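You operate a simulated robot arm through the tools that you are given. There is no shell and no other tool.

Carry out the task below with a simulated robot arm. There is one attempt and no reset: what you move stays moved.

TASK
Move the crate's divider to the slot that the green card names.
Fine: shut the lid and lock the catch again.

It is judged by the outcome, as a careful person would: the job done as asked, and still so three seconds after it is handed in. It fails if anything else is knocked over, pushed out of place, dropped, spilled or broken. A push-on lid holds only when it is set on centred and level and pressed home; a screw cap is set on level and turned clockwise until tight.

THE ROBOT
A 7-joint arm with a fingered hand, fixed in place. Base frame: the origin is on the floor under the middle of its stand, x ahead of it, y to its left, z up. Lengths are in m, angles in degrees, forces in N, time in s.
With the tool pointing down near the work surface it reaches from about 0.1 to 0.92 m from the base axis. Its first joint turns from -115.0 to 115.0 degrees. Payload 5 kg.
Tool frame: the origin (TCP) lies between the finger pads and is the grasp point; the fingertips stand 0.032 m ahead of it; z points along the fingers, y is the line along which they close. The gripper opens to 0.16 m; its body begins 0.089 m behind the TCP. The gripper is a hand of 4 fingers: y runs from the thumb to the fingers, the wrist lies at [0, 0, -0.267] in the tool frame.
Orientation is that of the tool frame in the base frame, as [roll, pitch, yaw] about the fixed x, y, z axes, in that order (R = Rz(yaw) Ry(pitch) Rx(roll)). With the fingers straight down and closing along the base's y, the tool's x points along the base's -x, its y along +y and its z along -z.

THE INTERFACE
- The arm moves only by the tool nudge_tool. Its argument "steps" is text: rows parted by semicolons, each of 6 numbers parted by spaces: the turn, a rotation vector about the tool's x, y, z in degrees, then the shift along the tool's x, y, z in m. In form: rx ry rz tx ty tz; .... A call has 1 to 20 rows; each row is the pose to reach, as a shift and turn from the pose commanded when the call began, along the tool's axes at that moment. Each row takes 0.2 s and may step no farther than 0.05 m and 8.6 degrees from the row before; otherwise, the whole call is refused. A pose out of reach is approached as far as the arm can. The call stops where the force on the tool passes 80 N (or 10 N more than at its start, if that is more) or the arm is blocked; 0.2 s more then pass. In this call time passes only in rows, and 0.2 s behind the last. The reply holds the time, the measured pose of the TCP, the force on the tool along the base axes, the opening and the grip force, in the units named above and with some noise, with the torque about the TCP (base axes, N m) and any sound that the robot's microphone picked up.
- Cameras (640 x 400 px; columns grow to the right, rows downward): "scene" is fixed at [0.4003, 0.6496, 1.6556]; the picture's right is [-0.73, -0.68, 0.00], its down [-0.32, 0.34, -0.88] and it looks along [0.60, -0.65, -0.47] (base axes); focal length 214 px, centre (320, 200). "wrist" rides on the gripper at [0.08, -0.004, -0.114] in the tool frame; the picture's right is [0.05, 1.00, 0.00], its down [-0.82, 0.04, -0.58] and it looks along [-0.58, 0.03, 0.82] (tool axes); focal length 265 px, centre (320, 200).
- capture(camera): a new picture of that camera. No time passes.
- raise_lower(by): slides the trunk up (or, below 0, down) by that many m; the arm rides with it, the base frame stays. It gives what a move gives, with no picture.
- finger_targets(finger1, finger2, finger3, thumb_bend): sets how far each is bent, from 0 (flat) to 1 (curled in); at 0.3 the hand is open as for a grip, at 0.7 the pads meet at the TCP. One left out holds its place. A second passes; each finger stops where it meets its share of the squeeze, and holds until it gets a number again. It is the only way to open and close the hand. It gives what a move gives, with no picture; readings hold the bend of each and the force on the fingers (four entries, about 0 where the hand has none), thumb and palm.
- measure_at(camera, pixels): for up to 12 pixels [column, row] of the newest picture of that camera ("zoom" is the newest enlarged one), the place [x, y, z] in the base frame of the surface seen there, good to about 0.002 m. No time passes.
- inspect(camera, box): a new picture of the part [left, top, right, bottom] of that camera's present view, enlarged. No time passes.
- finish_job(): hands the job in; it is judged then, once.

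Open the gripper and draw the arm clear of the work before you hand the job in, unless the task says otherwise.

The tools are called after ">>>" by a JSON object that holds its "method" and its "body". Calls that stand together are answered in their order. nudge_tool: Moves the arm, as the interface text tells. Its arguments: {"type":"object","properties":{"steps":{"type":"string"}},"required":["steps"]} The other tools are called the same way: raise_lower (by) moves the trunk up or down; finger_targets (finger1, finger2, finger3, thumb_bend) moves the fingers one by one; capture (camera) takes a picture; measure_at (camera, pixels) gives the place of the surface under pixels of a picture; inspect (camera, box) takes an enlarged picture of a part of a camera's view; finish_job () hands the job in.

At the start:

```text
time_s: 0.0
ee_pos: [0.6683, 0.2027, 1.5687]
orientation: [-180.0, 0.0, 180.0]
ft_force: [-0.4, -0.2, 0.0]
wrist_torque: [-0.02, -0.02, 0.02]
finger_gap: 0.1598
finger_force: 0.0
shape: jaw
bend: [0.3, 0.3, 0.3, 0.3]
finger forces: [0.1, 0.0, 0.0, 0.0, 0.0, 0.1]
trunk travel left (down, up): [-0.9, 0.09]
```

scene: 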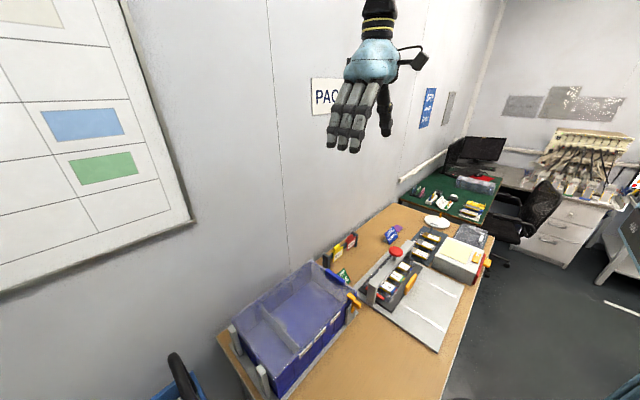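
wrist: 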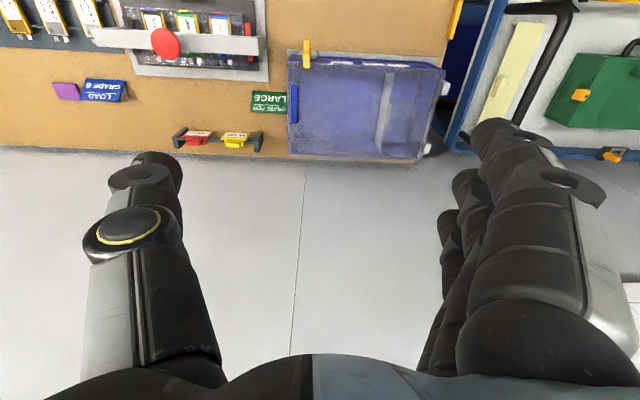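

I begin by looking closely at the crate (scene about [220-370, 250-400]) and at the cards on the bench, to see what is named and how the lid and catch are built.

>>> {"method": "inspect", "body": {"camera": "scene", "box": [200, 220, 380, 400]}}

>>> {"method": "inspect", "body": {"camera": "scene", "box": [320, 190, 500, 310]}}

>>> {"method": "inspect", "body": {"camera": "wrist", "box": [240, 20, 480, 170]}}

>>> {"method": "inspect", "body": {"camera": "wrist", "box": [0, 0, 320, 170]}}

```text
2.22 times, centred on (290, 310) of scene
```

zoom: 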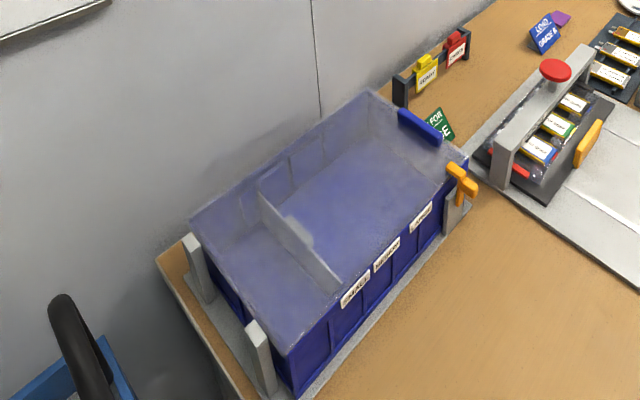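

```text
3.33 times, centred on (410, 250) of scene
```

zoom: 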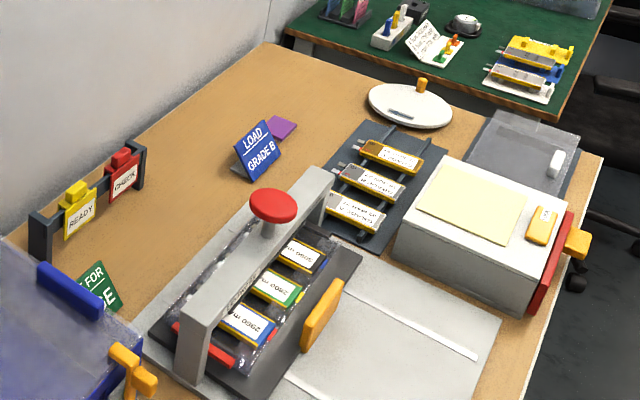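

```text
2.67 times, centred on (360, 95) of wrist
```

zoom: 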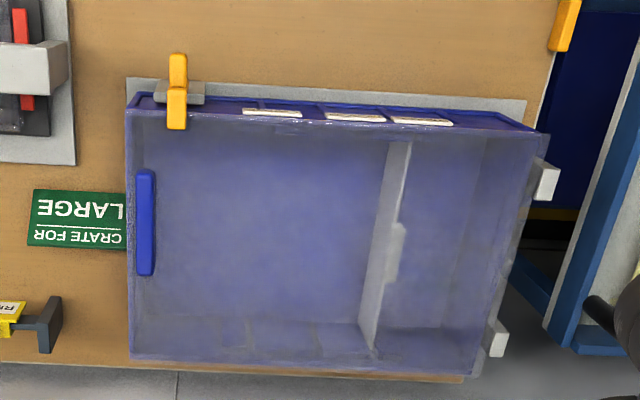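

```text
2.00 times, centred on (160, 85) of wrist
```

zoom: 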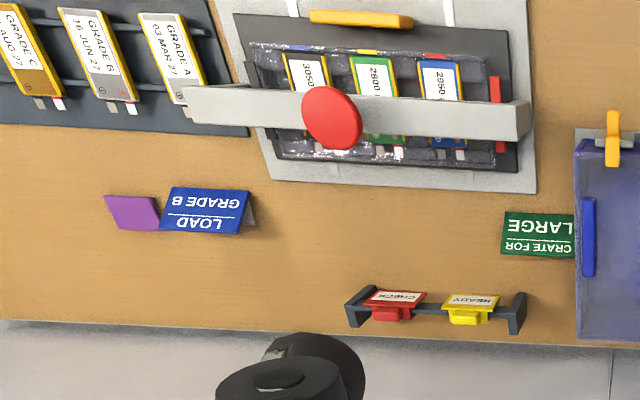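

The green card reads "CRATE FOR LARGE"; the crate has three labels on its robot-facing side. I measure the crate, lid, handle, catch and posts in the scene zoom to lay out the geometry.

>>> {"method": "inspect", "body": {"camera": "scene", "box": [220, 250, 380, 400]}}

>>> {"method": "inspect", "body": {"camera": "scene", "box": [280, 300, 340, 340]}}

```text
2.67 times, centred on (300, 325) of scene
```

zoom: 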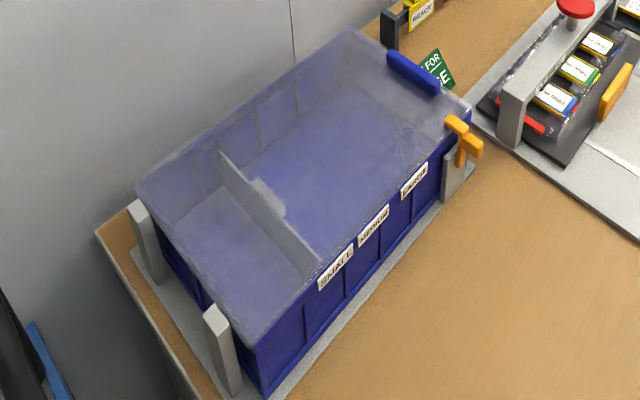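

```text
10.00 times, centred on (310, 320) of scene
```

zoom: 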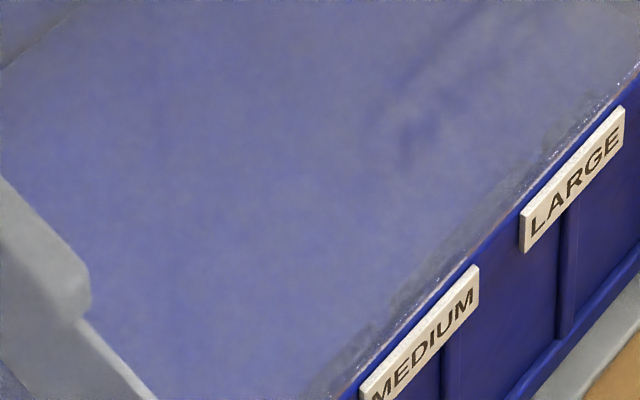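

Labels run SMALL, MEDIUM, LARGE toward the catch end, and the divider stands at SMALL. I now measure lid corners, handle, catch, labels and divider.

>>> {"method": "inspect", "body": {"camera": "scene", "box": [220, 250, 380, 400]}}

>>> {"method": "measure_at", "body": {"camera": "scene", "pixels": [[351, 262], [324, 276], [351, 293], [343, 301], [345, 297], [306, 339], [290, 330], [270, 310], [317, 324], [335, 295], [300, 290], [240, 325]]}}

>>> {"method": "measure_at", "body": {"camera": "wrist", "pixels": [[307, 45], [306, 60], [315, 56], [294, 103], [340, 100], [387, 105], [390, 120], [342, 62], [372, 64], [398, 65], [444, 88], [427, 148]]}}

```text
2.67 times, centred on (300, 325) of scene
```

zoom: 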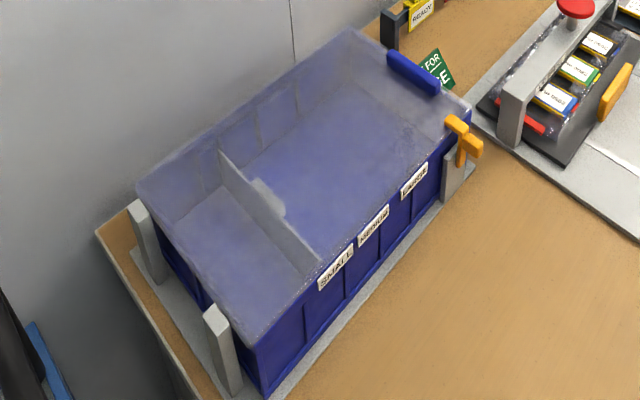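

```text
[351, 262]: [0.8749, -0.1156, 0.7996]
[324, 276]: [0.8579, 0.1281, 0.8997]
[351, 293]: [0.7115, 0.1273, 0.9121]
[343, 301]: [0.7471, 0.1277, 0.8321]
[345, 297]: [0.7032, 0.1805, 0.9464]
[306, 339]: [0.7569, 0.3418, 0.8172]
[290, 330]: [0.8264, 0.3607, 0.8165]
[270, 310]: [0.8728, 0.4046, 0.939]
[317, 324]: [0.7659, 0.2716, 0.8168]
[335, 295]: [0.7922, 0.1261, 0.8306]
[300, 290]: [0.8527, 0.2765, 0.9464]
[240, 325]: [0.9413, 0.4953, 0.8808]
```

```text
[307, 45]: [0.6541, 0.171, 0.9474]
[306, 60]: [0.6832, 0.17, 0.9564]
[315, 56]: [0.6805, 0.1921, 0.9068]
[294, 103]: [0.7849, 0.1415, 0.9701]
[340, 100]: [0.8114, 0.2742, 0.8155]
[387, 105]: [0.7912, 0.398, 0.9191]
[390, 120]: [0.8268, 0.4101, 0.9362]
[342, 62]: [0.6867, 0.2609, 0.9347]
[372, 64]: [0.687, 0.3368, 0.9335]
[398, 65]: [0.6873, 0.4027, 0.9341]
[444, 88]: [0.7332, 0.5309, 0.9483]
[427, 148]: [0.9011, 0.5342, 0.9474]
```

The lid's top is at z≈0.947, handle at about (0.785, 0.142, 0.970), orange catch near (0.67, 0.171, 0.95), and labels LARGE/MEDIUM/SMALL at y≈0.261/0.337/0.403. I lower the trunk 0.3 m (clear of everything) to look from nearer.

>>> {"method": "raise_lower", "body": {"by": -0.3}}

>>> {"method": "capture", "body": {"camera": "wrist"}}

>>> {"method": "capture", "body": {"camera": "scene"}}

```text
time_s: 3.0
ee_pos: [0.6677, 0.202, 1.2685]
orientation: [-180.0, 0.0, -180.0]
ft_force: [-0.1, 0.5, 0.3]
wrist_torque: [0.02, 0.02, 0.04]
finger_gap: 0.1596
finger_force: 0.0
shape: jaw
bend: [0.3, 0.3, 0.3, 0.3]
finger forces: [0.0, 0.0, 0.0, 0.0, 0.0, 0.1]
trunk travel left (down, up): [-0.6, 0.39]
```

```text
taken
```

wrist: 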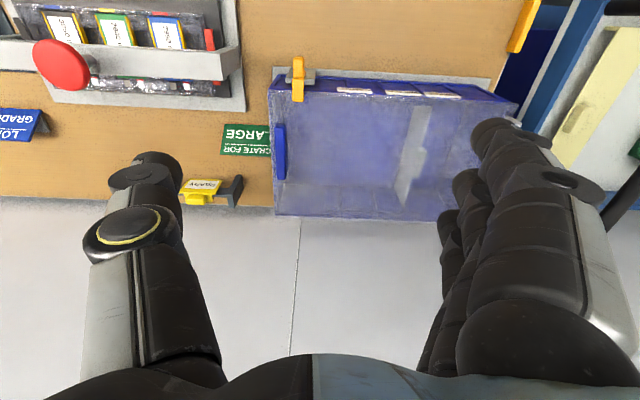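

```text
taken
```

scene: 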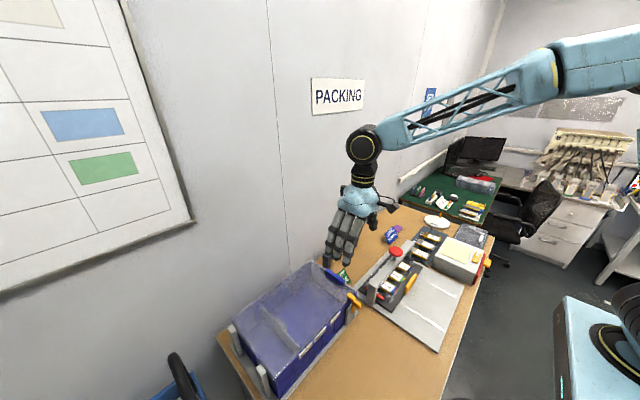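

I zoom the wrist view on the catch/handle (cols 260-330, rows 50-190) and on the hinge end of the lid.

>>> {"method": "inspect", "body": {"camera": "wrist", "box": [255, 45, 375, 120]}}

>>> {"method": "inspect", "body": {"camera": "wrist", "box": [370, 70, 540, 230]}}

>>> {"method": "inspect", "body": {"camera": "scene", "box": [310, 255, 370, 325]}}

>>> {"method": "inspect", "body": {"camera": "scene", "box": [220, 310, 310, 400]}}

```text
5.33 times, centred on (315, 82) of wrist
```

zoom: 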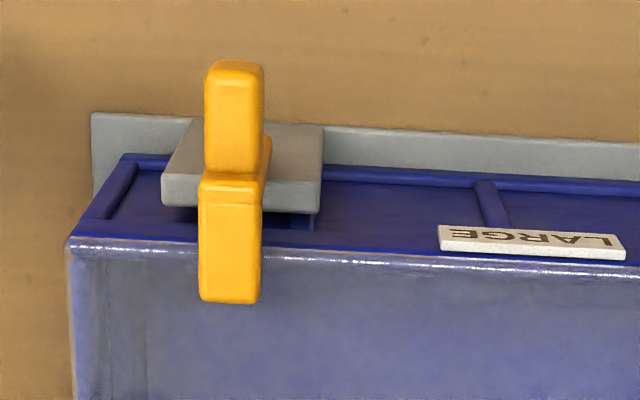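

```text
2.50 times, centred on (455, 150) of wrist
```

zoom: 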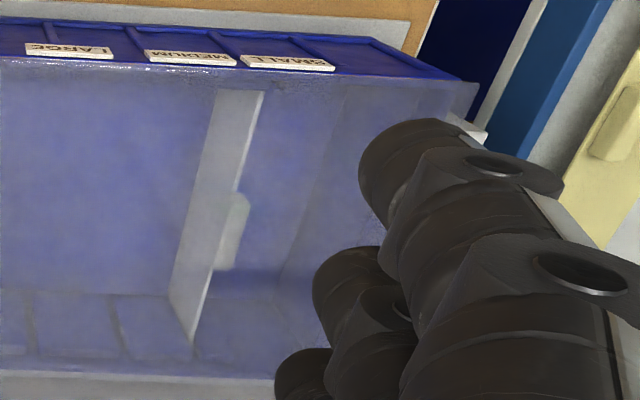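

```text
5.71 times, centred on (340, 290) of scene
```

zoom: 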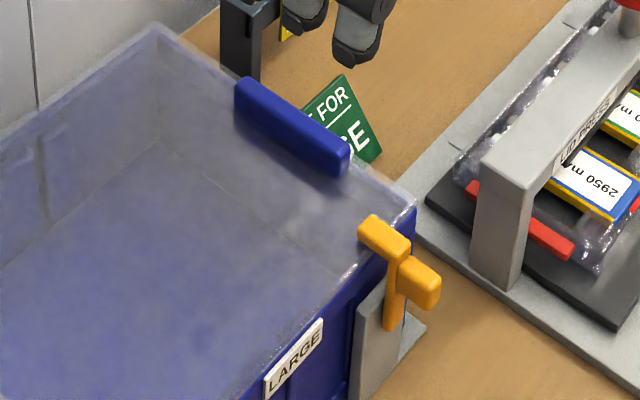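

```text
4.44 times, centred on (265, 355) of scene
```

zoom: 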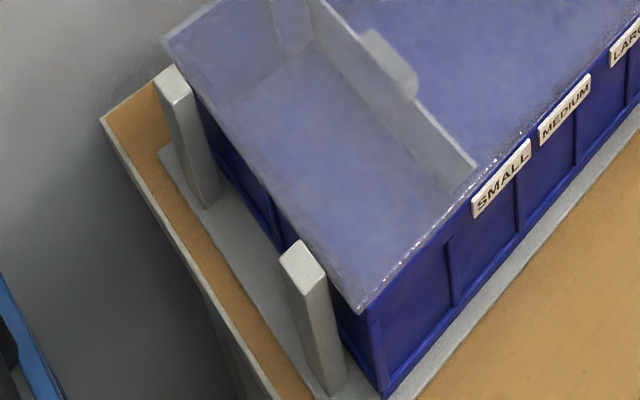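

The catch looks like an orange lever on a grey post: a hook over the lid and a thumb tab outward toward the robot. I measure its parts in fresh zooms.

>>> {"method": "inspect", "body": {"camera": "wrist", "box": [275, 45, 335, 120]}}

>>> {"method": "measure_at", "body": {"camera": "wrist", "pixels": [[299, 58], [299, 66], [299, 75], [298, 83], [298, 90], [298, 98], [290, 75], [311, 75], [311, 83], [290, 82], [270, 100], [283, 155]]}}

>>> {"method": "measure_at", "body": {"camera": "scene", "pixels": [[347, 296], [350, 298], [353, 304], [352, 309], [351, 312], [348, 310], [346, 313], [352, 301], [351, 306], [378, 312], [336, 270], [350, 282]]}}

```text
5.33 times, centred on (305, 82) of wrist
```

zoom: 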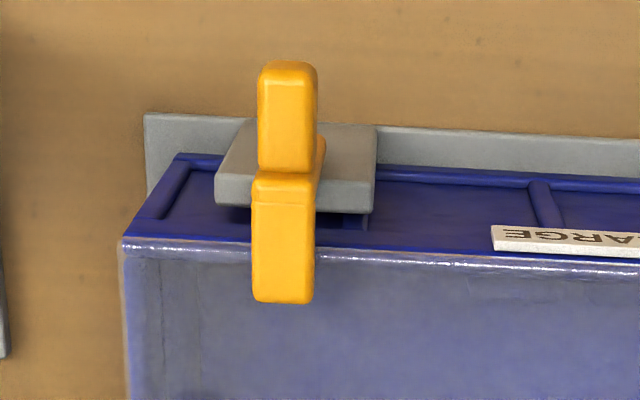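

```text
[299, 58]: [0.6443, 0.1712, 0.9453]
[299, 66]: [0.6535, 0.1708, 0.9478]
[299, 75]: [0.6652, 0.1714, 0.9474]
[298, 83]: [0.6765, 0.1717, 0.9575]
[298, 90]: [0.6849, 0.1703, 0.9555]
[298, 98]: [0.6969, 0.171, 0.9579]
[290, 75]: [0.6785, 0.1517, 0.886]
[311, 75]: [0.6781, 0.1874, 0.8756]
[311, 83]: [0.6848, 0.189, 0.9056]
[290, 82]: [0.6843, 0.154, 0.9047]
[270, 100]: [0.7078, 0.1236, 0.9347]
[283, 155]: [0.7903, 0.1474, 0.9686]
```

```text
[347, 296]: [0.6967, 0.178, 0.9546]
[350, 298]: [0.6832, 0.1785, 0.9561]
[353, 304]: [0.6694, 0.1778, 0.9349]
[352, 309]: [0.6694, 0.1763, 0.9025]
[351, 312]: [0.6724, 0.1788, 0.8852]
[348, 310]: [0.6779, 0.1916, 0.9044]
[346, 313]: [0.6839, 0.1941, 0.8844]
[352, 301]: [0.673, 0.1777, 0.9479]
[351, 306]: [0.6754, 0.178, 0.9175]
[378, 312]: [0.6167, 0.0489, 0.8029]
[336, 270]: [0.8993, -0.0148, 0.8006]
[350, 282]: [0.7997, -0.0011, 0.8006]
```

The lever (y≈0.163–0.178) has its stem in front of the post face x≈0.678 going down past z 0.885, hook over the lid to x≈0.70, tab out to x≈0.640. I look at the hand itself to learn finger spacing before choosing a grip.

>>> {"method": "inspect", "body": {"camera": "scene", "box": [310, 170, 410, 280]}}

>>> {"method": "measure_at", "body": {"camera": "scene", "pixels": [[331, 258], [339, 262], [347, 259], [352, 240], [342, 230], [333, 240], [375, 215], [383, 207], [363, 195], [345, 215]]}}

>>> {"method": "measure_at", "body": {"camera": "wrist", "pixels": [[500, 125], [530, 180], [520, 250], [470, 180], [465, 210], [445, 220], [560, 170], [450, 240], [160, 160], [130, 185], [120, 230], [170, 180]]}}

```text
3.64 times, centred on (360, 225) of scene
```

zoom: 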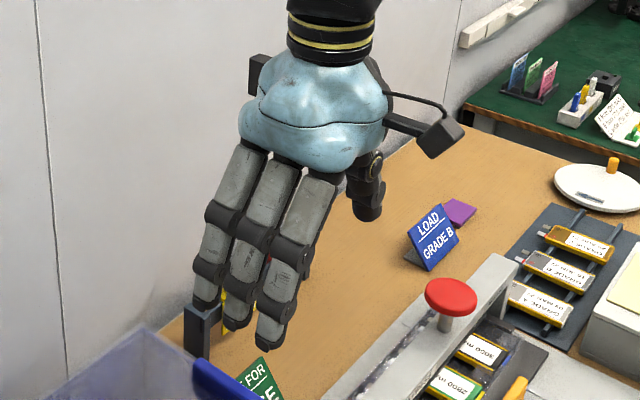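

```text
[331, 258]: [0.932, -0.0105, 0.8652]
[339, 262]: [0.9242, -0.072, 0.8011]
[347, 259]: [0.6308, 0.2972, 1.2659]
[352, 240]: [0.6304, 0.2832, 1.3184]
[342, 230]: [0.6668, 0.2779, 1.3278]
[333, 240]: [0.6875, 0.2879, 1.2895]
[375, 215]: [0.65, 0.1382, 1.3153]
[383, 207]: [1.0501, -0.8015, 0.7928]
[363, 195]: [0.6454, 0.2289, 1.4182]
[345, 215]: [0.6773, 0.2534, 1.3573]
```

```text
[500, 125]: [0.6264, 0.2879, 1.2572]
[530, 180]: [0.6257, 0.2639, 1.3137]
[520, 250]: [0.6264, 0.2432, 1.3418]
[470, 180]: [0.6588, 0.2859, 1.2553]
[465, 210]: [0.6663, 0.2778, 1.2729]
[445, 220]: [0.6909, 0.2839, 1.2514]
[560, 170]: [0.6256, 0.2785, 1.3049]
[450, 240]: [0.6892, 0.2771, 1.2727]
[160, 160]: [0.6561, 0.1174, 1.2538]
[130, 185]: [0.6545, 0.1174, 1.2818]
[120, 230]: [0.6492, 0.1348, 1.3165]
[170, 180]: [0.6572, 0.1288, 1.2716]
```

The three fingers sit about 0.033 m apart along base x (0.634/0.666/0.70) with the thumb at −y. I pull the hand back toward the robot and down a little so the wrist camera sees the crate, hinge end and catch from nearer.

>>> {"method": "nudge_tool", "body": {"steps": "0 0 0 0.028 0.026 0.02; 0 0 0 0.056 0.052 0.04; 0 0 0 0.084 0.078 0.06; 0 0 0 0.112 0.104 0.08; 0 0 0 0.14 0.13 0.10"}}

>>> {"method": "capture", "body": {"camera": "wrist"}}

```text
time_s: 4.2
ee_pos: [0.5262, 0.3345, 1.1705]
orientation: [-180.0, -0.1, 180.0]
ft_force: [0.6, -0.4, -0.8]
wrist_torque: [0.01, 0.01, 0.0]
finger_gap: 0.1597
finger_force: 0.1
shape: jaw
bend: [0.3, 0.3, 0.3, 0.3]
finger forces: [0.1, 0.1, 0.0, 0.0, 0.0, 0.1]
trunk travel left (down, up): [-0.6, 0.39]
```

```text
taken
```

wrist: 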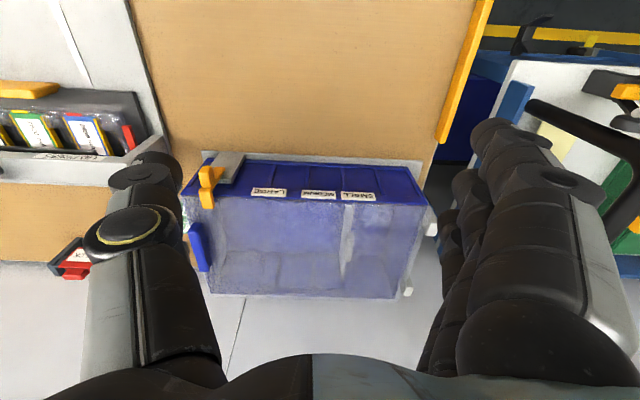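

The crate is now centred between the fingers (cols 180-440, rows 150-300). I zoom on the catch and on the lid's hinge end.

>>> {"method": "inspect", "body": {"camera": "wrist", "box": [180, 140, 280, 220]}}

>>> {"method": "inspect", "body": {"camera": "wrist", "box": [320, 150, 450, 310]}}

>>> {"method": "inspect", "body": {"camera": "wrist", "box": [180, 150, 440, 310]}}

>>> {"method": "measure_at", "body": {"camera": "zoom", "pixels": [[220, 100], [345, 108], [440, 108], [395, 300], [400, 230], [405, 150], [605, 185], [560, 345], [420, 260], [80, 330], [30, 230], [500, 340]]}}

```text
5.00 times, centred on (230, 180) of wrist
```

zoom: 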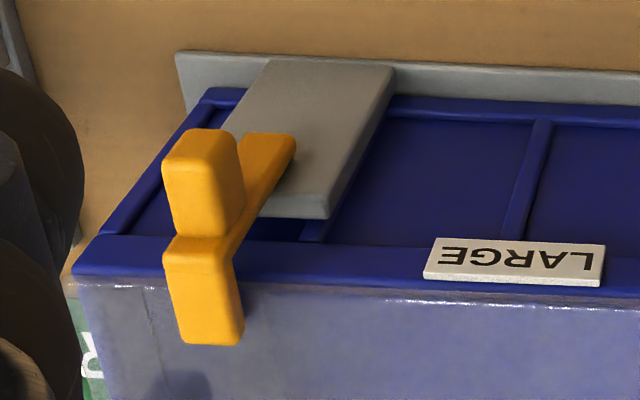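

```text
2.50 times, centred on (385, 230) of wrist
```

zoom: 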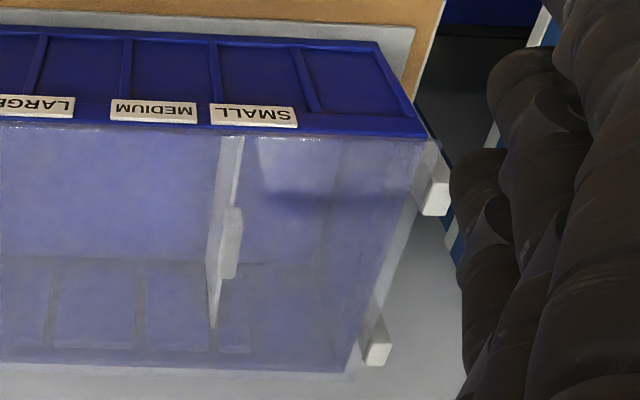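

```text
2.46 times, centred on (310, 230) of wrist
```

zoom: 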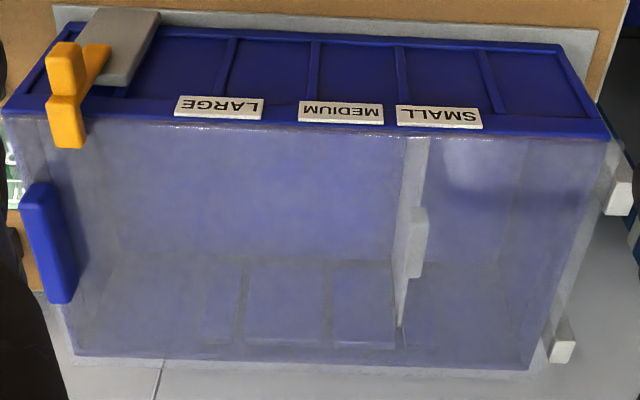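

```text
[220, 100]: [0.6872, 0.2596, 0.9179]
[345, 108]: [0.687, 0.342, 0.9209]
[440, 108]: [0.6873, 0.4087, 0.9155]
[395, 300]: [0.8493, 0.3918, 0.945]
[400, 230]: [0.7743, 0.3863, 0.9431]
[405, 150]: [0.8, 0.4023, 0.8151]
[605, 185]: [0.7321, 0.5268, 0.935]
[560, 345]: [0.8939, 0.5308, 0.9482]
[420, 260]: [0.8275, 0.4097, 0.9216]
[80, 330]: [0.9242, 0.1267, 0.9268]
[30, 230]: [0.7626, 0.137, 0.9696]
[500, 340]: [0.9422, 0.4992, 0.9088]
```

The catch's stem runs down the front face of the grey slab (lower end near wrist pixel (220,169)), so it should pivot outward about a y-axis there. I measure the stem, tab, hook and slab, plus handle ends and lid edge.

>>> {"method": "measure_at", "body": {"camera": "wrist", "pixels": [[220, 169], [223, 172], [216, 178], [204, 168], [208, 175], [208, 183], [204, 193], [206, 207], [228, 178], [240, 156], [200, 172], [213, 185]]}}

>>> {"method": "measure_at", "body": {"camera": "wrist", "pixels": [[194, 226], [200, 250], [205, 268], [202, 270], [190, 225], [207, 268], [186, 200], [183, 197], [208, 290], [345, 210], [342, 280], [349, 245]]}}

>>> {"method": "inspect", "body": {"camera": "wrist", "box": [175, 180, 245, 300]}}

```text
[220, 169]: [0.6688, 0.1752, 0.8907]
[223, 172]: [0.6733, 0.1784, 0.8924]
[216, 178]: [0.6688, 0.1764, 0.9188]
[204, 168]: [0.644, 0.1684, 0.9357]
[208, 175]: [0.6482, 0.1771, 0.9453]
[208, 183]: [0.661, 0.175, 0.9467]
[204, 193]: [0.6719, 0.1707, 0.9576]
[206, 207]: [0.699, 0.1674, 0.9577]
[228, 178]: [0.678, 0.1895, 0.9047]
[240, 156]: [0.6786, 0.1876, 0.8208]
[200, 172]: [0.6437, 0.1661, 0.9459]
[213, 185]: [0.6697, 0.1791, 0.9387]
```

```text
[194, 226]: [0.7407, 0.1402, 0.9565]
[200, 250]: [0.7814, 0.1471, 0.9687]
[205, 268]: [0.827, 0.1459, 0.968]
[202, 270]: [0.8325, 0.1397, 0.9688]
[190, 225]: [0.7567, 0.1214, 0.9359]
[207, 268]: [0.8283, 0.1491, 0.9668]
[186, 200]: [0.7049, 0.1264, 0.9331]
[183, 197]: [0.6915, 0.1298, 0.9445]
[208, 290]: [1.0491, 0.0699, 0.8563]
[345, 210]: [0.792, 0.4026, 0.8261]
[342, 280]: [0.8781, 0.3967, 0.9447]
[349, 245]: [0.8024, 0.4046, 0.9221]
```

```text
3.33 times, centred on (210, 240) of wrist
```

zoom: 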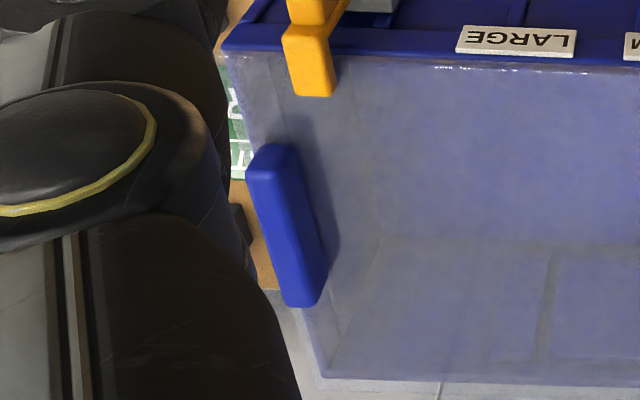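

Tab spans x≈0.640–0.668, z≈0.93–0.947; the stem x≈0.669–0.677 down to z≈0.885. I will pinch the tab along y with the hand pointing down, so first I move above it at (0.640, 0.171, 1.02).

>>> {"method": "nudge_tool", "body": {"steps": "0 0 0 -0.019 -0.0273 0.025; 0 0 0 -0.038 -0.0545 0.05; 0 0 0 -0.057 -0.0818 0.075; 0 0 0 -0.076 -0.109 0.10; 0 0 0 -0.095 -0.1363 0.125; 0 0 0 -0.114 -0.1635 0.15"}}

>>> {"method": "capture", "body": {"camera": "wrist"}}

>>> {"method": "inspect", "body": {"camera": "scene", "box": [290, 220, 410, 340]}}

```text
time_s: 5.6
ee_pos: [0.6434, 0.1677, 1.0181]
orientation: [180.0, 0.0, -180.0]
ft_force: [-0.6, 0.3, 0.2]
wrist_torque: [0.02, 0.01, -0.01]
finger_gap: 0.1601
finger_force: 0.1
shape: jaw
bend: [0.3, 0.3, 0.3, 0.3]
finger forces: [0.1, 0.1, 0.0, 0.0, 0.0, 0.0]
trunk travel left (down, up): [-0.6, 0.39]
```

```text
taken
```

wrist: 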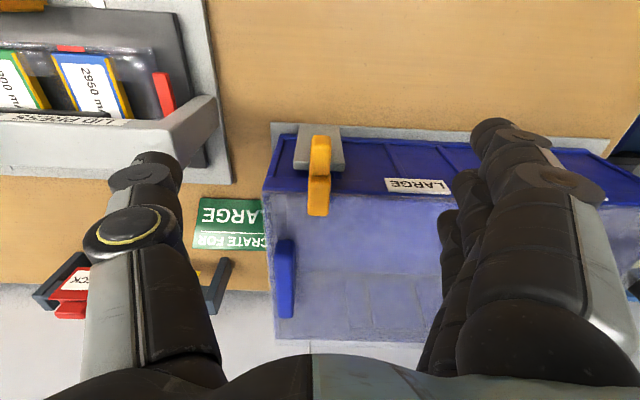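

```text
3.33 times, centred on (350, 280) of scene
```

zoom: 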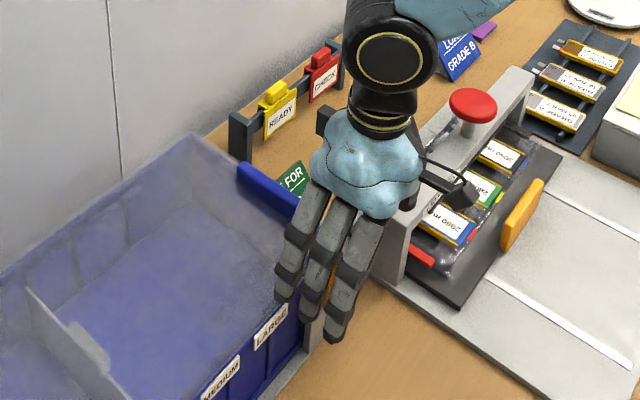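

The commanded pose is reached within noise. The grey "lid press" frame is near the thumb (wrist cols 0-220, rows 95-170), so I measure it and the tab before descending.

>>> {"method": "measure_at", "body": {"camera": "wrist", "pixels": [[200, 110], [215, 120], [180, 140], [190, 120], [200, 150], [230, 170], [320, 140], [320, 170], [318, 190], [318, 212], [285, 245], [288, 312]]}}

>>> {"method": "measure_at", "body": {"camera": "scene", "pixels": [[384, 305], [372, 289], [395, 262], [384, 280], [378, 290], [330, 312], [342, 318], [352, 316], [345, 325]]}}

```text
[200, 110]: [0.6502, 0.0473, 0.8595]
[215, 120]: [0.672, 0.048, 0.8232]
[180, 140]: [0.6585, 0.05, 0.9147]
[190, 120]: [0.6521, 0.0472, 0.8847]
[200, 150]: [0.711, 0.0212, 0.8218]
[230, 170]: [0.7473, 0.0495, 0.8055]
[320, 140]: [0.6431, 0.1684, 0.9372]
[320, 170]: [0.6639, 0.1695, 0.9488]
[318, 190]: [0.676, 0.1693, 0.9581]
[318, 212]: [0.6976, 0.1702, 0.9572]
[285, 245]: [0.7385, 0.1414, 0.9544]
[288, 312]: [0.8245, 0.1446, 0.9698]
```

```text
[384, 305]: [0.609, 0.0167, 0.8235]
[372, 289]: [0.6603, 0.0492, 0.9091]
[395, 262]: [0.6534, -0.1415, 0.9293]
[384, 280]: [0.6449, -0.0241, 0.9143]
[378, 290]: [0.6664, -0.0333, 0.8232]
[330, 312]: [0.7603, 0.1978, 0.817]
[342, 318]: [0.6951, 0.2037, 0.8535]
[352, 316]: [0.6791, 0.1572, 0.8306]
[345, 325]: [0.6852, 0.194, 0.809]
```

The press frame's near face is at y≈0.048, top z≈0.917, which would be tight for a wide-open thumb, so I partly close the hand to 0.5 before descending.

>>> {"method": "finger_targets", "body": {"finger1": 0.5, "finger2": 0.5, "finger3": 0.5, "thumb_bend": 0.5}}

>>> {"method": "capture", "body": {"camera": "wrist"}}

>>> {"method": "inspect", "body": {"camera": "scene", "box": [290, 220, 410, 340]}}

```text
time_s: 6.6
ee_pos: [0.6417, 0.1692, 1.0186]
orientation: [179.9, 0.1, 180.0]
ft_force: [0.0, 0.1, 0.0]
wrist_torque: [0.01, -0.02, 0.01]
finger_gap: 0.0924
finger_force: 0.1
shape: fingers
bend: [0.5, 0.5, 0.5, 0.5]
finger forces: [0.0, 0.1, 0.0, 0.1, 0.0, 0.1]
trunk travel left (down, up): [-0.6, 0.39]
```

```text
taken
```

wrist: 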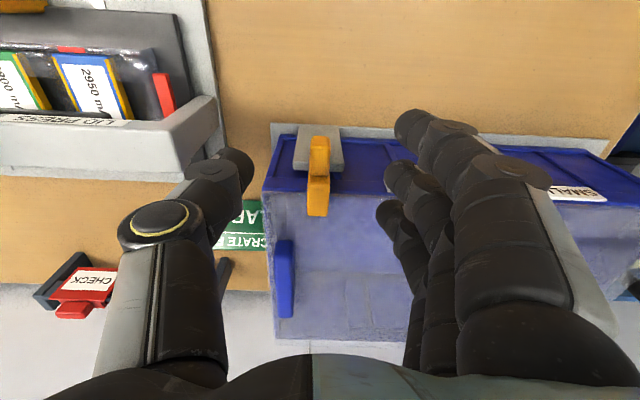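

```text
3.33 times, centred on (350, 280) of scene
```

zoom: 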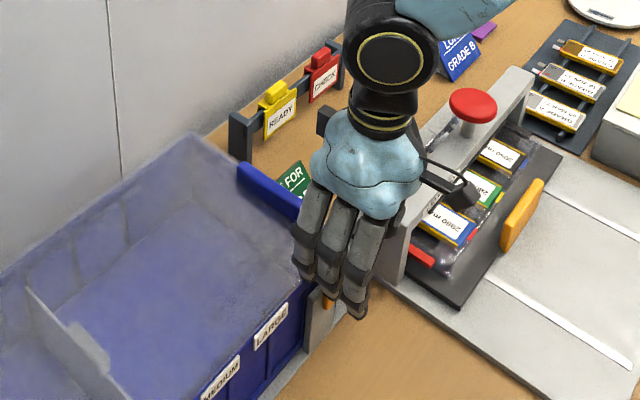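

The gap is 0.092 m now. I measure the fingertip positions to check what will sit beside the crate rim when I go down.

>>> {"method": "measure_at", "body": {"camera": "wrist", "pixels": [[408, 122], [400, 140], [398, 180], [386, 212], [430, 160], [420, 215], [240, 160], [235, 175], [205, 195], [200, 170], [500, 200], [470, 140]]}}

>>> {"method": "measure_at", "body": {"camera": "scene", "pixels": [[346, 313], [343, 306], [336, 306], [333, 298], [329, 300], [355, 306], [348, 300], [341, 293]]}}

```text
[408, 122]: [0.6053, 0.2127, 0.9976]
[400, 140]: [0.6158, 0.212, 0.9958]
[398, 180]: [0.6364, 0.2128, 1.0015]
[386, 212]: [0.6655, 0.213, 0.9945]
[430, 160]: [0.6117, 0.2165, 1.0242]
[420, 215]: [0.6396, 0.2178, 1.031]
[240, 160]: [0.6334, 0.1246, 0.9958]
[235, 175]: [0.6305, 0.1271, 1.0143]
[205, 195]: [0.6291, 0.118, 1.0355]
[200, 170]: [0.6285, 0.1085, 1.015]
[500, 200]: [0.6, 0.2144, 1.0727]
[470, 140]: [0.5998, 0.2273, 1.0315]
```

```text
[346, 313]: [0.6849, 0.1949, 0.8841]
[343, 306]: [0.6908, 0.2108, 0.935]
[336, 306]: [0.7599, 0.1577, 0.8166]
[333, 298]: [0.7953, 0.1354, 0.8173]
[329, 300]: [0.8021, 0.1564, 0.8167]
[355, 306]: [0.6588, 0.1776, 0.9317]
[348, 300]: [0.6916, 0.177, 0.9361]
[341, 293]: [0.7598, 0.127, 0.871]
```

Fingertips clear the crate rim (x≥0.691) if I shift 6 mm back; I descend so the pads straddle the tab at about (0.636, 0.171, 0.945).

>>> {"method": "nudge_tool", "body": {"steps": "0 0 0 0.006 0.002 0.02; 0 0 0 0.006 0.002 0.045; 0 0 0 0.006 0.002 0.073"}}

>>> {"method": "capture", "body": {"camera": "wrist"}}

>>> {"method": "inspect", "body": {"camera": "scene", "box": [310, 250, 400, 340]}}

```text
time_s: 7.4
ee_pos: [0.6351, 0.1714, 0.9446]
orientation: [-180.0, -0.1, 180.0]
ft_force: [1.5, 0.3, 0.2]
wrist_torque: [-0.02, 0.01, -0.03]
finger_gap: 0.092
finger_force: 0.0
shape: fingers
bend: [0.5, 0.5, 0.5, 0.5]
finger forces: [0.1, 0.0, 0.1, 0.0, 0.0, 0.0]
trunk travel left (down, up): [-0.6, 0.39]
```

```text
taken
```

wrist: 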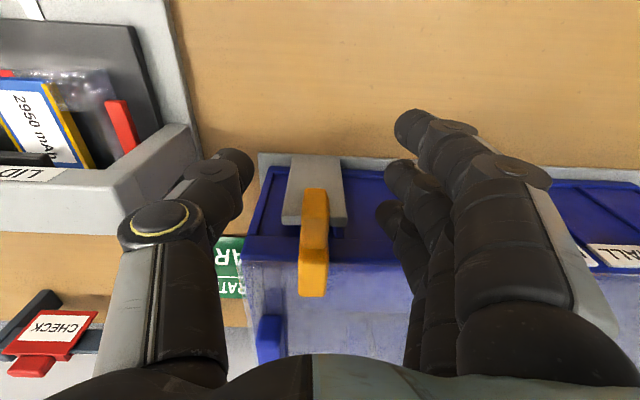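

```text
4.44 times, centred on (355, 295) of scene
```

zoom: 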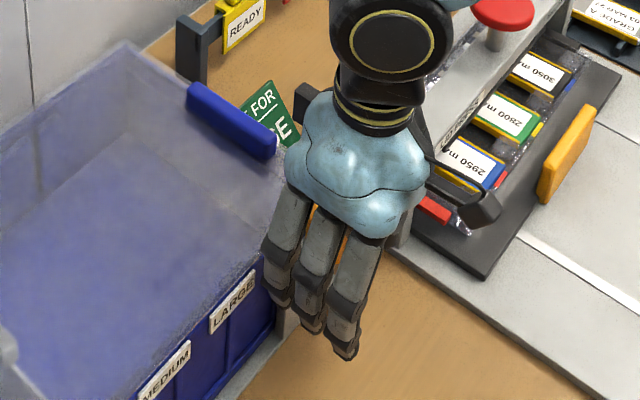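

The hand straddles the tab (wrist (314, 215)) with free space either side. I close thumb and fingers to pinch it.

>>> {"method": "finger_targets", "body": {"finger1": 0.68, "finger2": 0.68, "finger3": 0.68, "thumb_bend": 0.68}}

>>> {"method": "capture", "body": {"camera": "wrist"}}

```text
time_s: 8.4
ee_pos: [0.6338, 0.1714, 0.9456]
orientation: [179.9, 0.0, 180.0]
ft_force: [-0.9, 0.1, 0.3]
wrist_torque: [0.0, 0.01, 0.03]
finger_gap: 0.0292
finger_force: 0.9
shape: fingers
bend: [0.68, 0.68, 0.67, 0.68]
finger forces: [0.1, 0.1, 1.0, 0.1, 0.7, 0.0]
trunk travel left (down, up): [-0.6, 0.39]
```

```text
taken
```

wrist: 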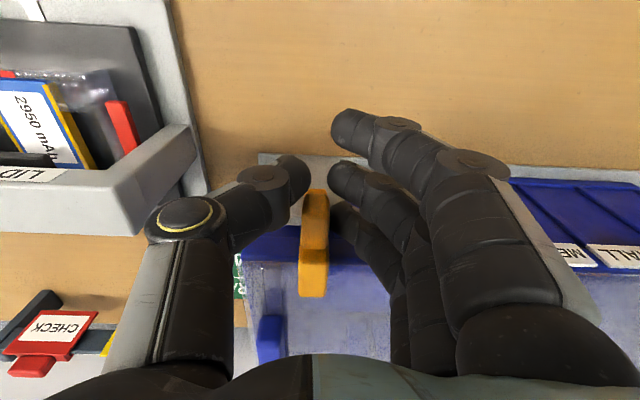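

Finger3 (1.0 N) and thumb (0.7 N) begin to touch; I close further for a firm pinch.

>>> {"method": "finger_targets", "body": {"finger1": 0.68, "finger2": 0.8, "finger3": 0.8, "thumb_bend": 0.8}}

>>> {"method": "capture", "body": {"camera": "wrist"}}

```text
time_s: 9.4
ee_pos: [0.6341, 0.1724, 0.945]
orientation: [-179.9, -0.2, -179.9]
ft_force: [-9.8, -1.6, -8.7]
wrist_torque: [0.03, 0.29, -0.02]
finger_gap: 0.0253
finger_force: 14.7
shape: fingers
bend: [0.68, 0.74, 0.69, 0.72]
finger forces: [0.1, 0.0, 7.1, 0.1, 22.3, 0.0]
trunk travel left (down, up): [-0.6, 0.39]
```

```text
taken
```

wrist: 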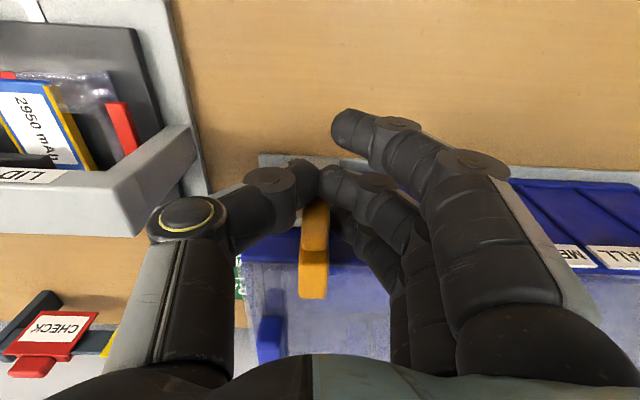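

The thumb reads 22 N and finger3 7 N, with about 10 N pushing the hand outward. I zoom in to see what the thumb is bearing on.

>>> {"method": "inspect", "body": {"camera": "wrist", "box": [260, 140, 400, 240]}}

>>> {"method": "inspect", "body": {"camera": "scene", "box": [330, 270, 380, 330]}}

```text
4.00 times, centred on (330, 190) of wrist
```

zoom: 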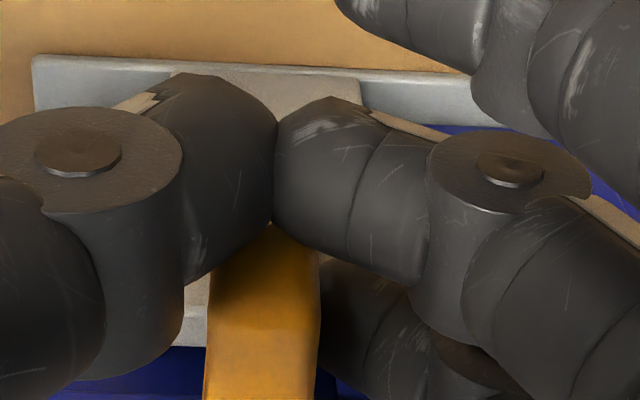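

```text
6.67 times, centred on (355, 300) of scene
```

zoom: 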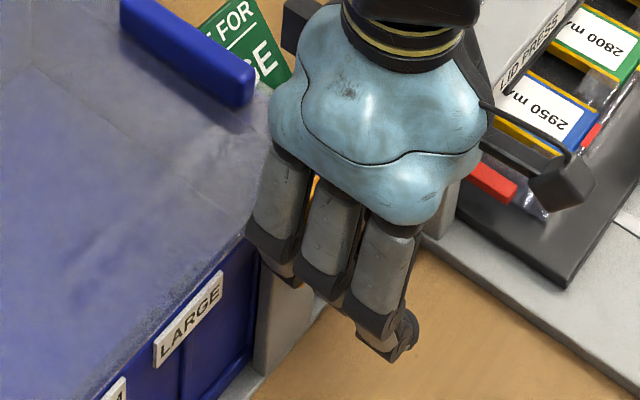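

Thumb and finger2 have met in front of the tab's end, so the pinch missed it. I open again, rise, and test curling finger3 (the one nearest the crate) out of the way so thumb and finger2 can go 12 mm farther in.

>>> {"method": "finger_targets", "body": {"finger1": 0.5, "finger2": 0.5, "finger3": 0.5, "thumb_bend": 0.5}}

>>> {"method": "nudge_tool", "body": {"steps": "0 0 0 0 0 -0.04; 0 0 0 0 0 -0.08"}}

>>> {"method": "finger_targets", "body": {"finger1": 0.5, "finger2": 0.5, "finger3": 1.0, "thumb_bend": 0.5}}

>>> {"method": "capture", "body": {"camera": "wrist"}}

>>> {"method": "inspect", "body": {"camera": "scene", "box": [310, 220, 410, 330]}}

```text
time_s: 10.4
ee_pos: [0.6346, 0.1698, 0.9461]
orientation: [-180.0, -0.1, 180.0]
ft_force: [-0.6, 0.1, 0.0]
wrist_torque: [-0.01, -0.01, 0.01]
finger_gap: 0.0907
finger_force: 0.0
shape: fingers
bend: [0.5, 0.5, 0.5, 0.5]
finger forces: [0.0, 0.0, 0.0, 0.0, 0.0, 0.0]
trunk travel left (down, up): [-0.6, 0.39]
```

```text
time_s: 11.0
ee_pos: [0.6339, 0.1706, 1.0248]
orientation: [180.0, 0.0, 180.0]
ft_force: [-1.3, -0.2, 1.1]
wrist_torque: [-0.01, -0.04, 0.0]
finger_gap: 0.0906
finger_force: 0.1
shape: fingers
bend: [0.5, 0.5, 0.5, 0.5]
finger forces: [0.0, 0.0, 0.1, 0.0, 0.1, 0.0]
trunk travel left (down, up): [-0.6, 0.39]
```

```text
time_s: 12.0
ee_pos: [0.6343, 0.1696, 1.0259]
orientation: [-179.9, 0.0, 179.9]
ft_force: [0.7, 0.0, -0.3]
wrist_torque: [0.0, -0.01, -0.03]
finger_gap: 0.0906
finger_force: 0.1
shape: fingers
bend: [0.5, 0.5, 1.0, 0.5]
finger forces: [0.1, 0.0, 0.0, 0.0, 0.0, 0.0]
trunk travel left (down, up): [-0.6, 0.39]
```

```text
taken
```

wrist: 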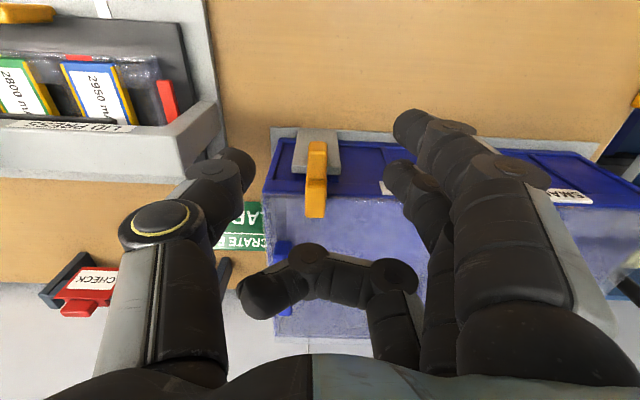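

```text
3.64 times, centred on (360, 275) of scene
```

zoom: 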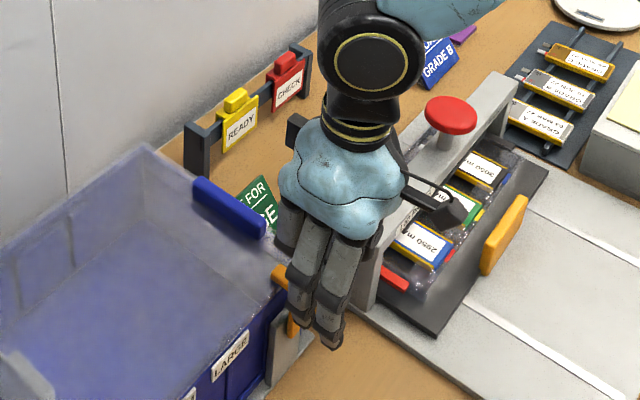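

Finger3 curls up across the palm (wrist (260-410, 250-310)). I measure how low it hangs.

>>> {"method": "measure_at", "body": {"camera": "wrist", "pixels": [[310, 255], [260, 300], [340, 265], [390, 275], [300, 290], [265, 280], [245, 292], [400, 190], [240, 165], [320, 150], [317, 190]]}}

```text
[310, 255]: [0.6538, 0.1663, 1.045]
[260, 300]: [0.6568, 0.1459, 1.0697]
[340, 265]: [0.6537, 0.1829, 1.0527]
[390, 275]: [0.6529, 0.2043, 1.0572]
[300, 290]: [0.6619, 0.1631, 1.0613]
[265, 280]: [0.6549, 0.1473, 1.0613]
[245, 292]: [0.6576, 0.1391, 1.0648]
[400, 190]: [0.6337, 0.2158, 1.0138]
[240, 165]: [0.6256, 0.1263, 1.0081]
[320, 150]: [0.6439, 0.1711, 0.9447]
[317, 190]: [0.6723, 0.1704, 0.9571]
```

Curled finger3 stays about 10–20 mm above TCP height, so gripping slightly higher keeps it clear of the hook (top z 0.957). I move to (0.650, 0.171, 0.955) with thumb and finger2 straddling the tab.

>>> {"method": "nudge_tool", "body": {"steps": "0 0 0 -0.014 0 0; 0 0 0 -0.014 0 0.035; 0 0 0 -0.014 0 0.0705"}}

>>> {"method": "capture", "body": {"camera": "wrist"}}

>>> {"method": "inspect", "body": {"camera": "wrist", "box": [220, 140, 440, 340]}}

```text
time_s: 12.8
ee_pos: [0.6492, 0.1721, 0.9558]
orientation: [179.9, 0.0, -180.0]
ft_force: [0.5, 0.3, -0.6]
wrist_torque: [-0.03, 0.0, 0.01]
finger_gap: 0.0908
finger_force: 0.0
shape: fingers
bend: [0.5, 0.5, 1.0, 0.5]
finger forces: [0.0, 0.0, 0.0, 0.1, 0.1, 0.0]
trunk travel left (down, up): [-0.6, 0.39]
```

```text
taken
```

wrist: 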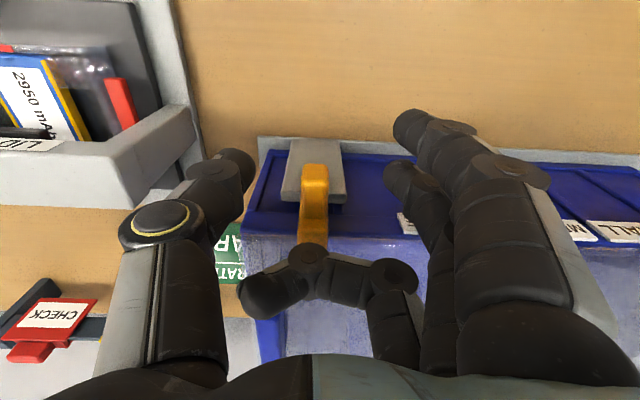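

```text
2.00 times, centred on (330, 240) of wrist
```

zoom: 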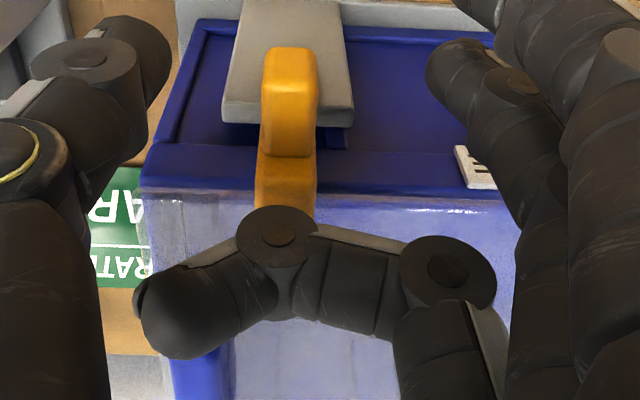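

No contact forces, and the tab (wrist (313,185)) lies between thumb and finger2. I close thumb and finger2 on it, leaving finger1 open and finger3 curled.

>>> {"method": "finger_targets", "body": {"finger2": 0.8, "thumb_bend": 0.8}}

>>> {"method": "capture", "body": {"camera": "wrist"}}

>>> {"method": "inspect", "body": {"camera": "wrist", "box": [220, 120, 440, 320]}}

```text
time_s: 13.8
ee_pos: [0.6482, 0.17, 0.9555]
orientation: [180.0, -0.1, 180.0]
ft_force: [-1.8, -16.3, -14.8]
wrist_torque: [-0.21, 0.08, -0.04]
finger_gap: 0.0601
finger_force: 14.5
shape: fingers
bend: [0.5, 0.7, 1.0, 0.68]
finger forces: [0.0, 6.4, 0.0, 0.0, 22.5, 0.1]
trunk travel left (down, up): [-0.6, 0.39]
```

```text
taken
```

wrist: 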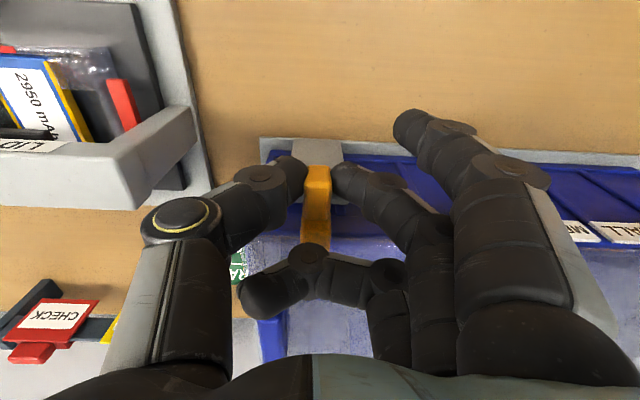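

```text
2.00 times, centred on (330, 220) of wrist
```

zoom: 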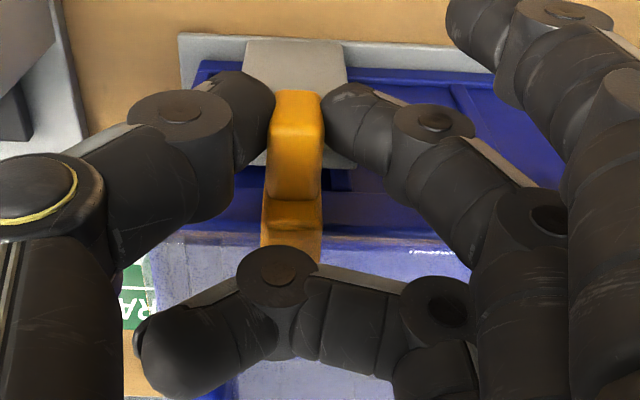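

Thumb (22 N) and finger2 (6 N) now hold the tab from both sides. I swing it outward along the arc about the presumed pivot (0.673, 0.885), turning the hand with it, first 16°.

>>> {"method": "nudge_tool", "body": {"steps": "0 -4 0 0.0048 -0.001 0.0018; 0 -8 0 0.0095 -0.001 0.0039; 0 -12 0 0.0141 -0.001 0.0064; 0 -16 0 0.0184 -0.001 0.0091"}}

>>> {"method": "capture", "body": {"camera": "wrist"}}

>>> {"method": "inspect", "body": {"camera": "scene", "box": [320, 260, 380, 330]}}

```text
time_s: 14.8
ee_pos: [0.6323, 0.1691, 0.9451]
orientation: [179.9, 16.1, 179.9]
ft_force: [8.1, -9.1, -9.4]
wrist_torque: [-0.09, -0.14, 0.01]
finger_gap: 0.0591
finger_force: 13.1
shape: fingers
bend: [0.5, 0.7, 1.0, 0.68]
finger forces: [0.0, 8.9, 0.0, 0.0, 17.6, 0.1]
trunk travel left (down, up): [-0.6, 0.39]
```

```text
taken
```

wrist: 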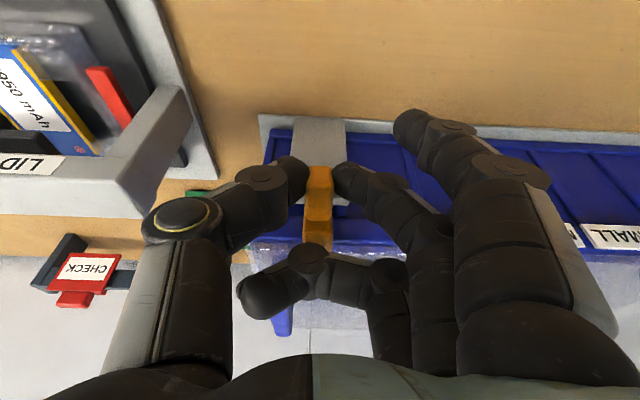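

```text
5.71 times, centred on (350, 295) of scene
```

zoom: 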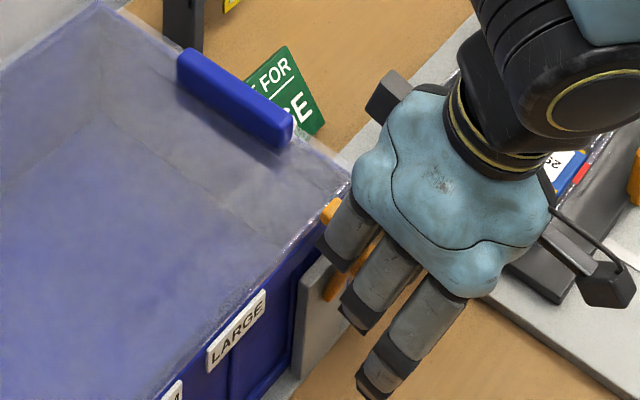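

The lever swings with the hand and the forces stay small, so the pivot guess is right. I continue the same arc another 32°.

>>> {"method": "nudge_tool", "body": {"steps": "0 -4 0 0.0048 0 0.0018; 0 -8 0 0.0095 0 0.0039; 0 -12 0 0.0141 0 0.0064; 0 -16 0 0.0184 0 0.0091; 0 -20 0 0.0225 0 0.0121; 0 -24 0 0.0265 0 0.0154; 0 -28 0 0.0301 0 0.019; 0 -32 0 0.0336 0 0.0228"}}

>>> {"method": "capture", "body": {"camera": "wrist"}}

>>> {"method": "inspect", "body": {"camera": "scene", "box": [320, 260, 400, 340]}}

```text
time_s: 16.6
ee_pos: [0.6035, 0.17, 0.9152]
orientation: [-179.9, 48.0, 180.0]
ft_force: [10.4, -10.8, 0.0]
wrist_torque: [-0.13, -0.36, -0.08]
finger_gap: 0.0569
finger_force: 11.3
shape: fingers
bend: [0.5, 0.7, 1.0, 0.69]
finger forces: [0.0, 6.3, 0.0, 0.1, 17.3, 0.0]
trunk travel left (down, up): [-0.6, 0.39]
```

```text
taken
```

wrist: 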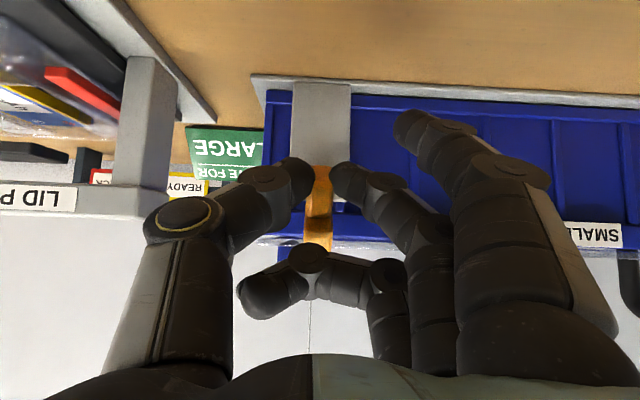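

```text
5.00 times, centred on (360, 300) of scene
```

zoom: 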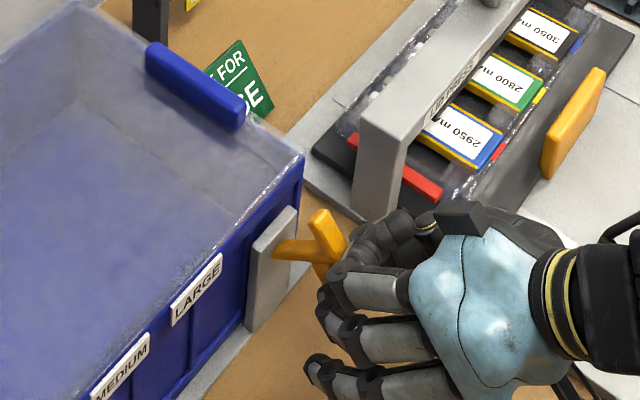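

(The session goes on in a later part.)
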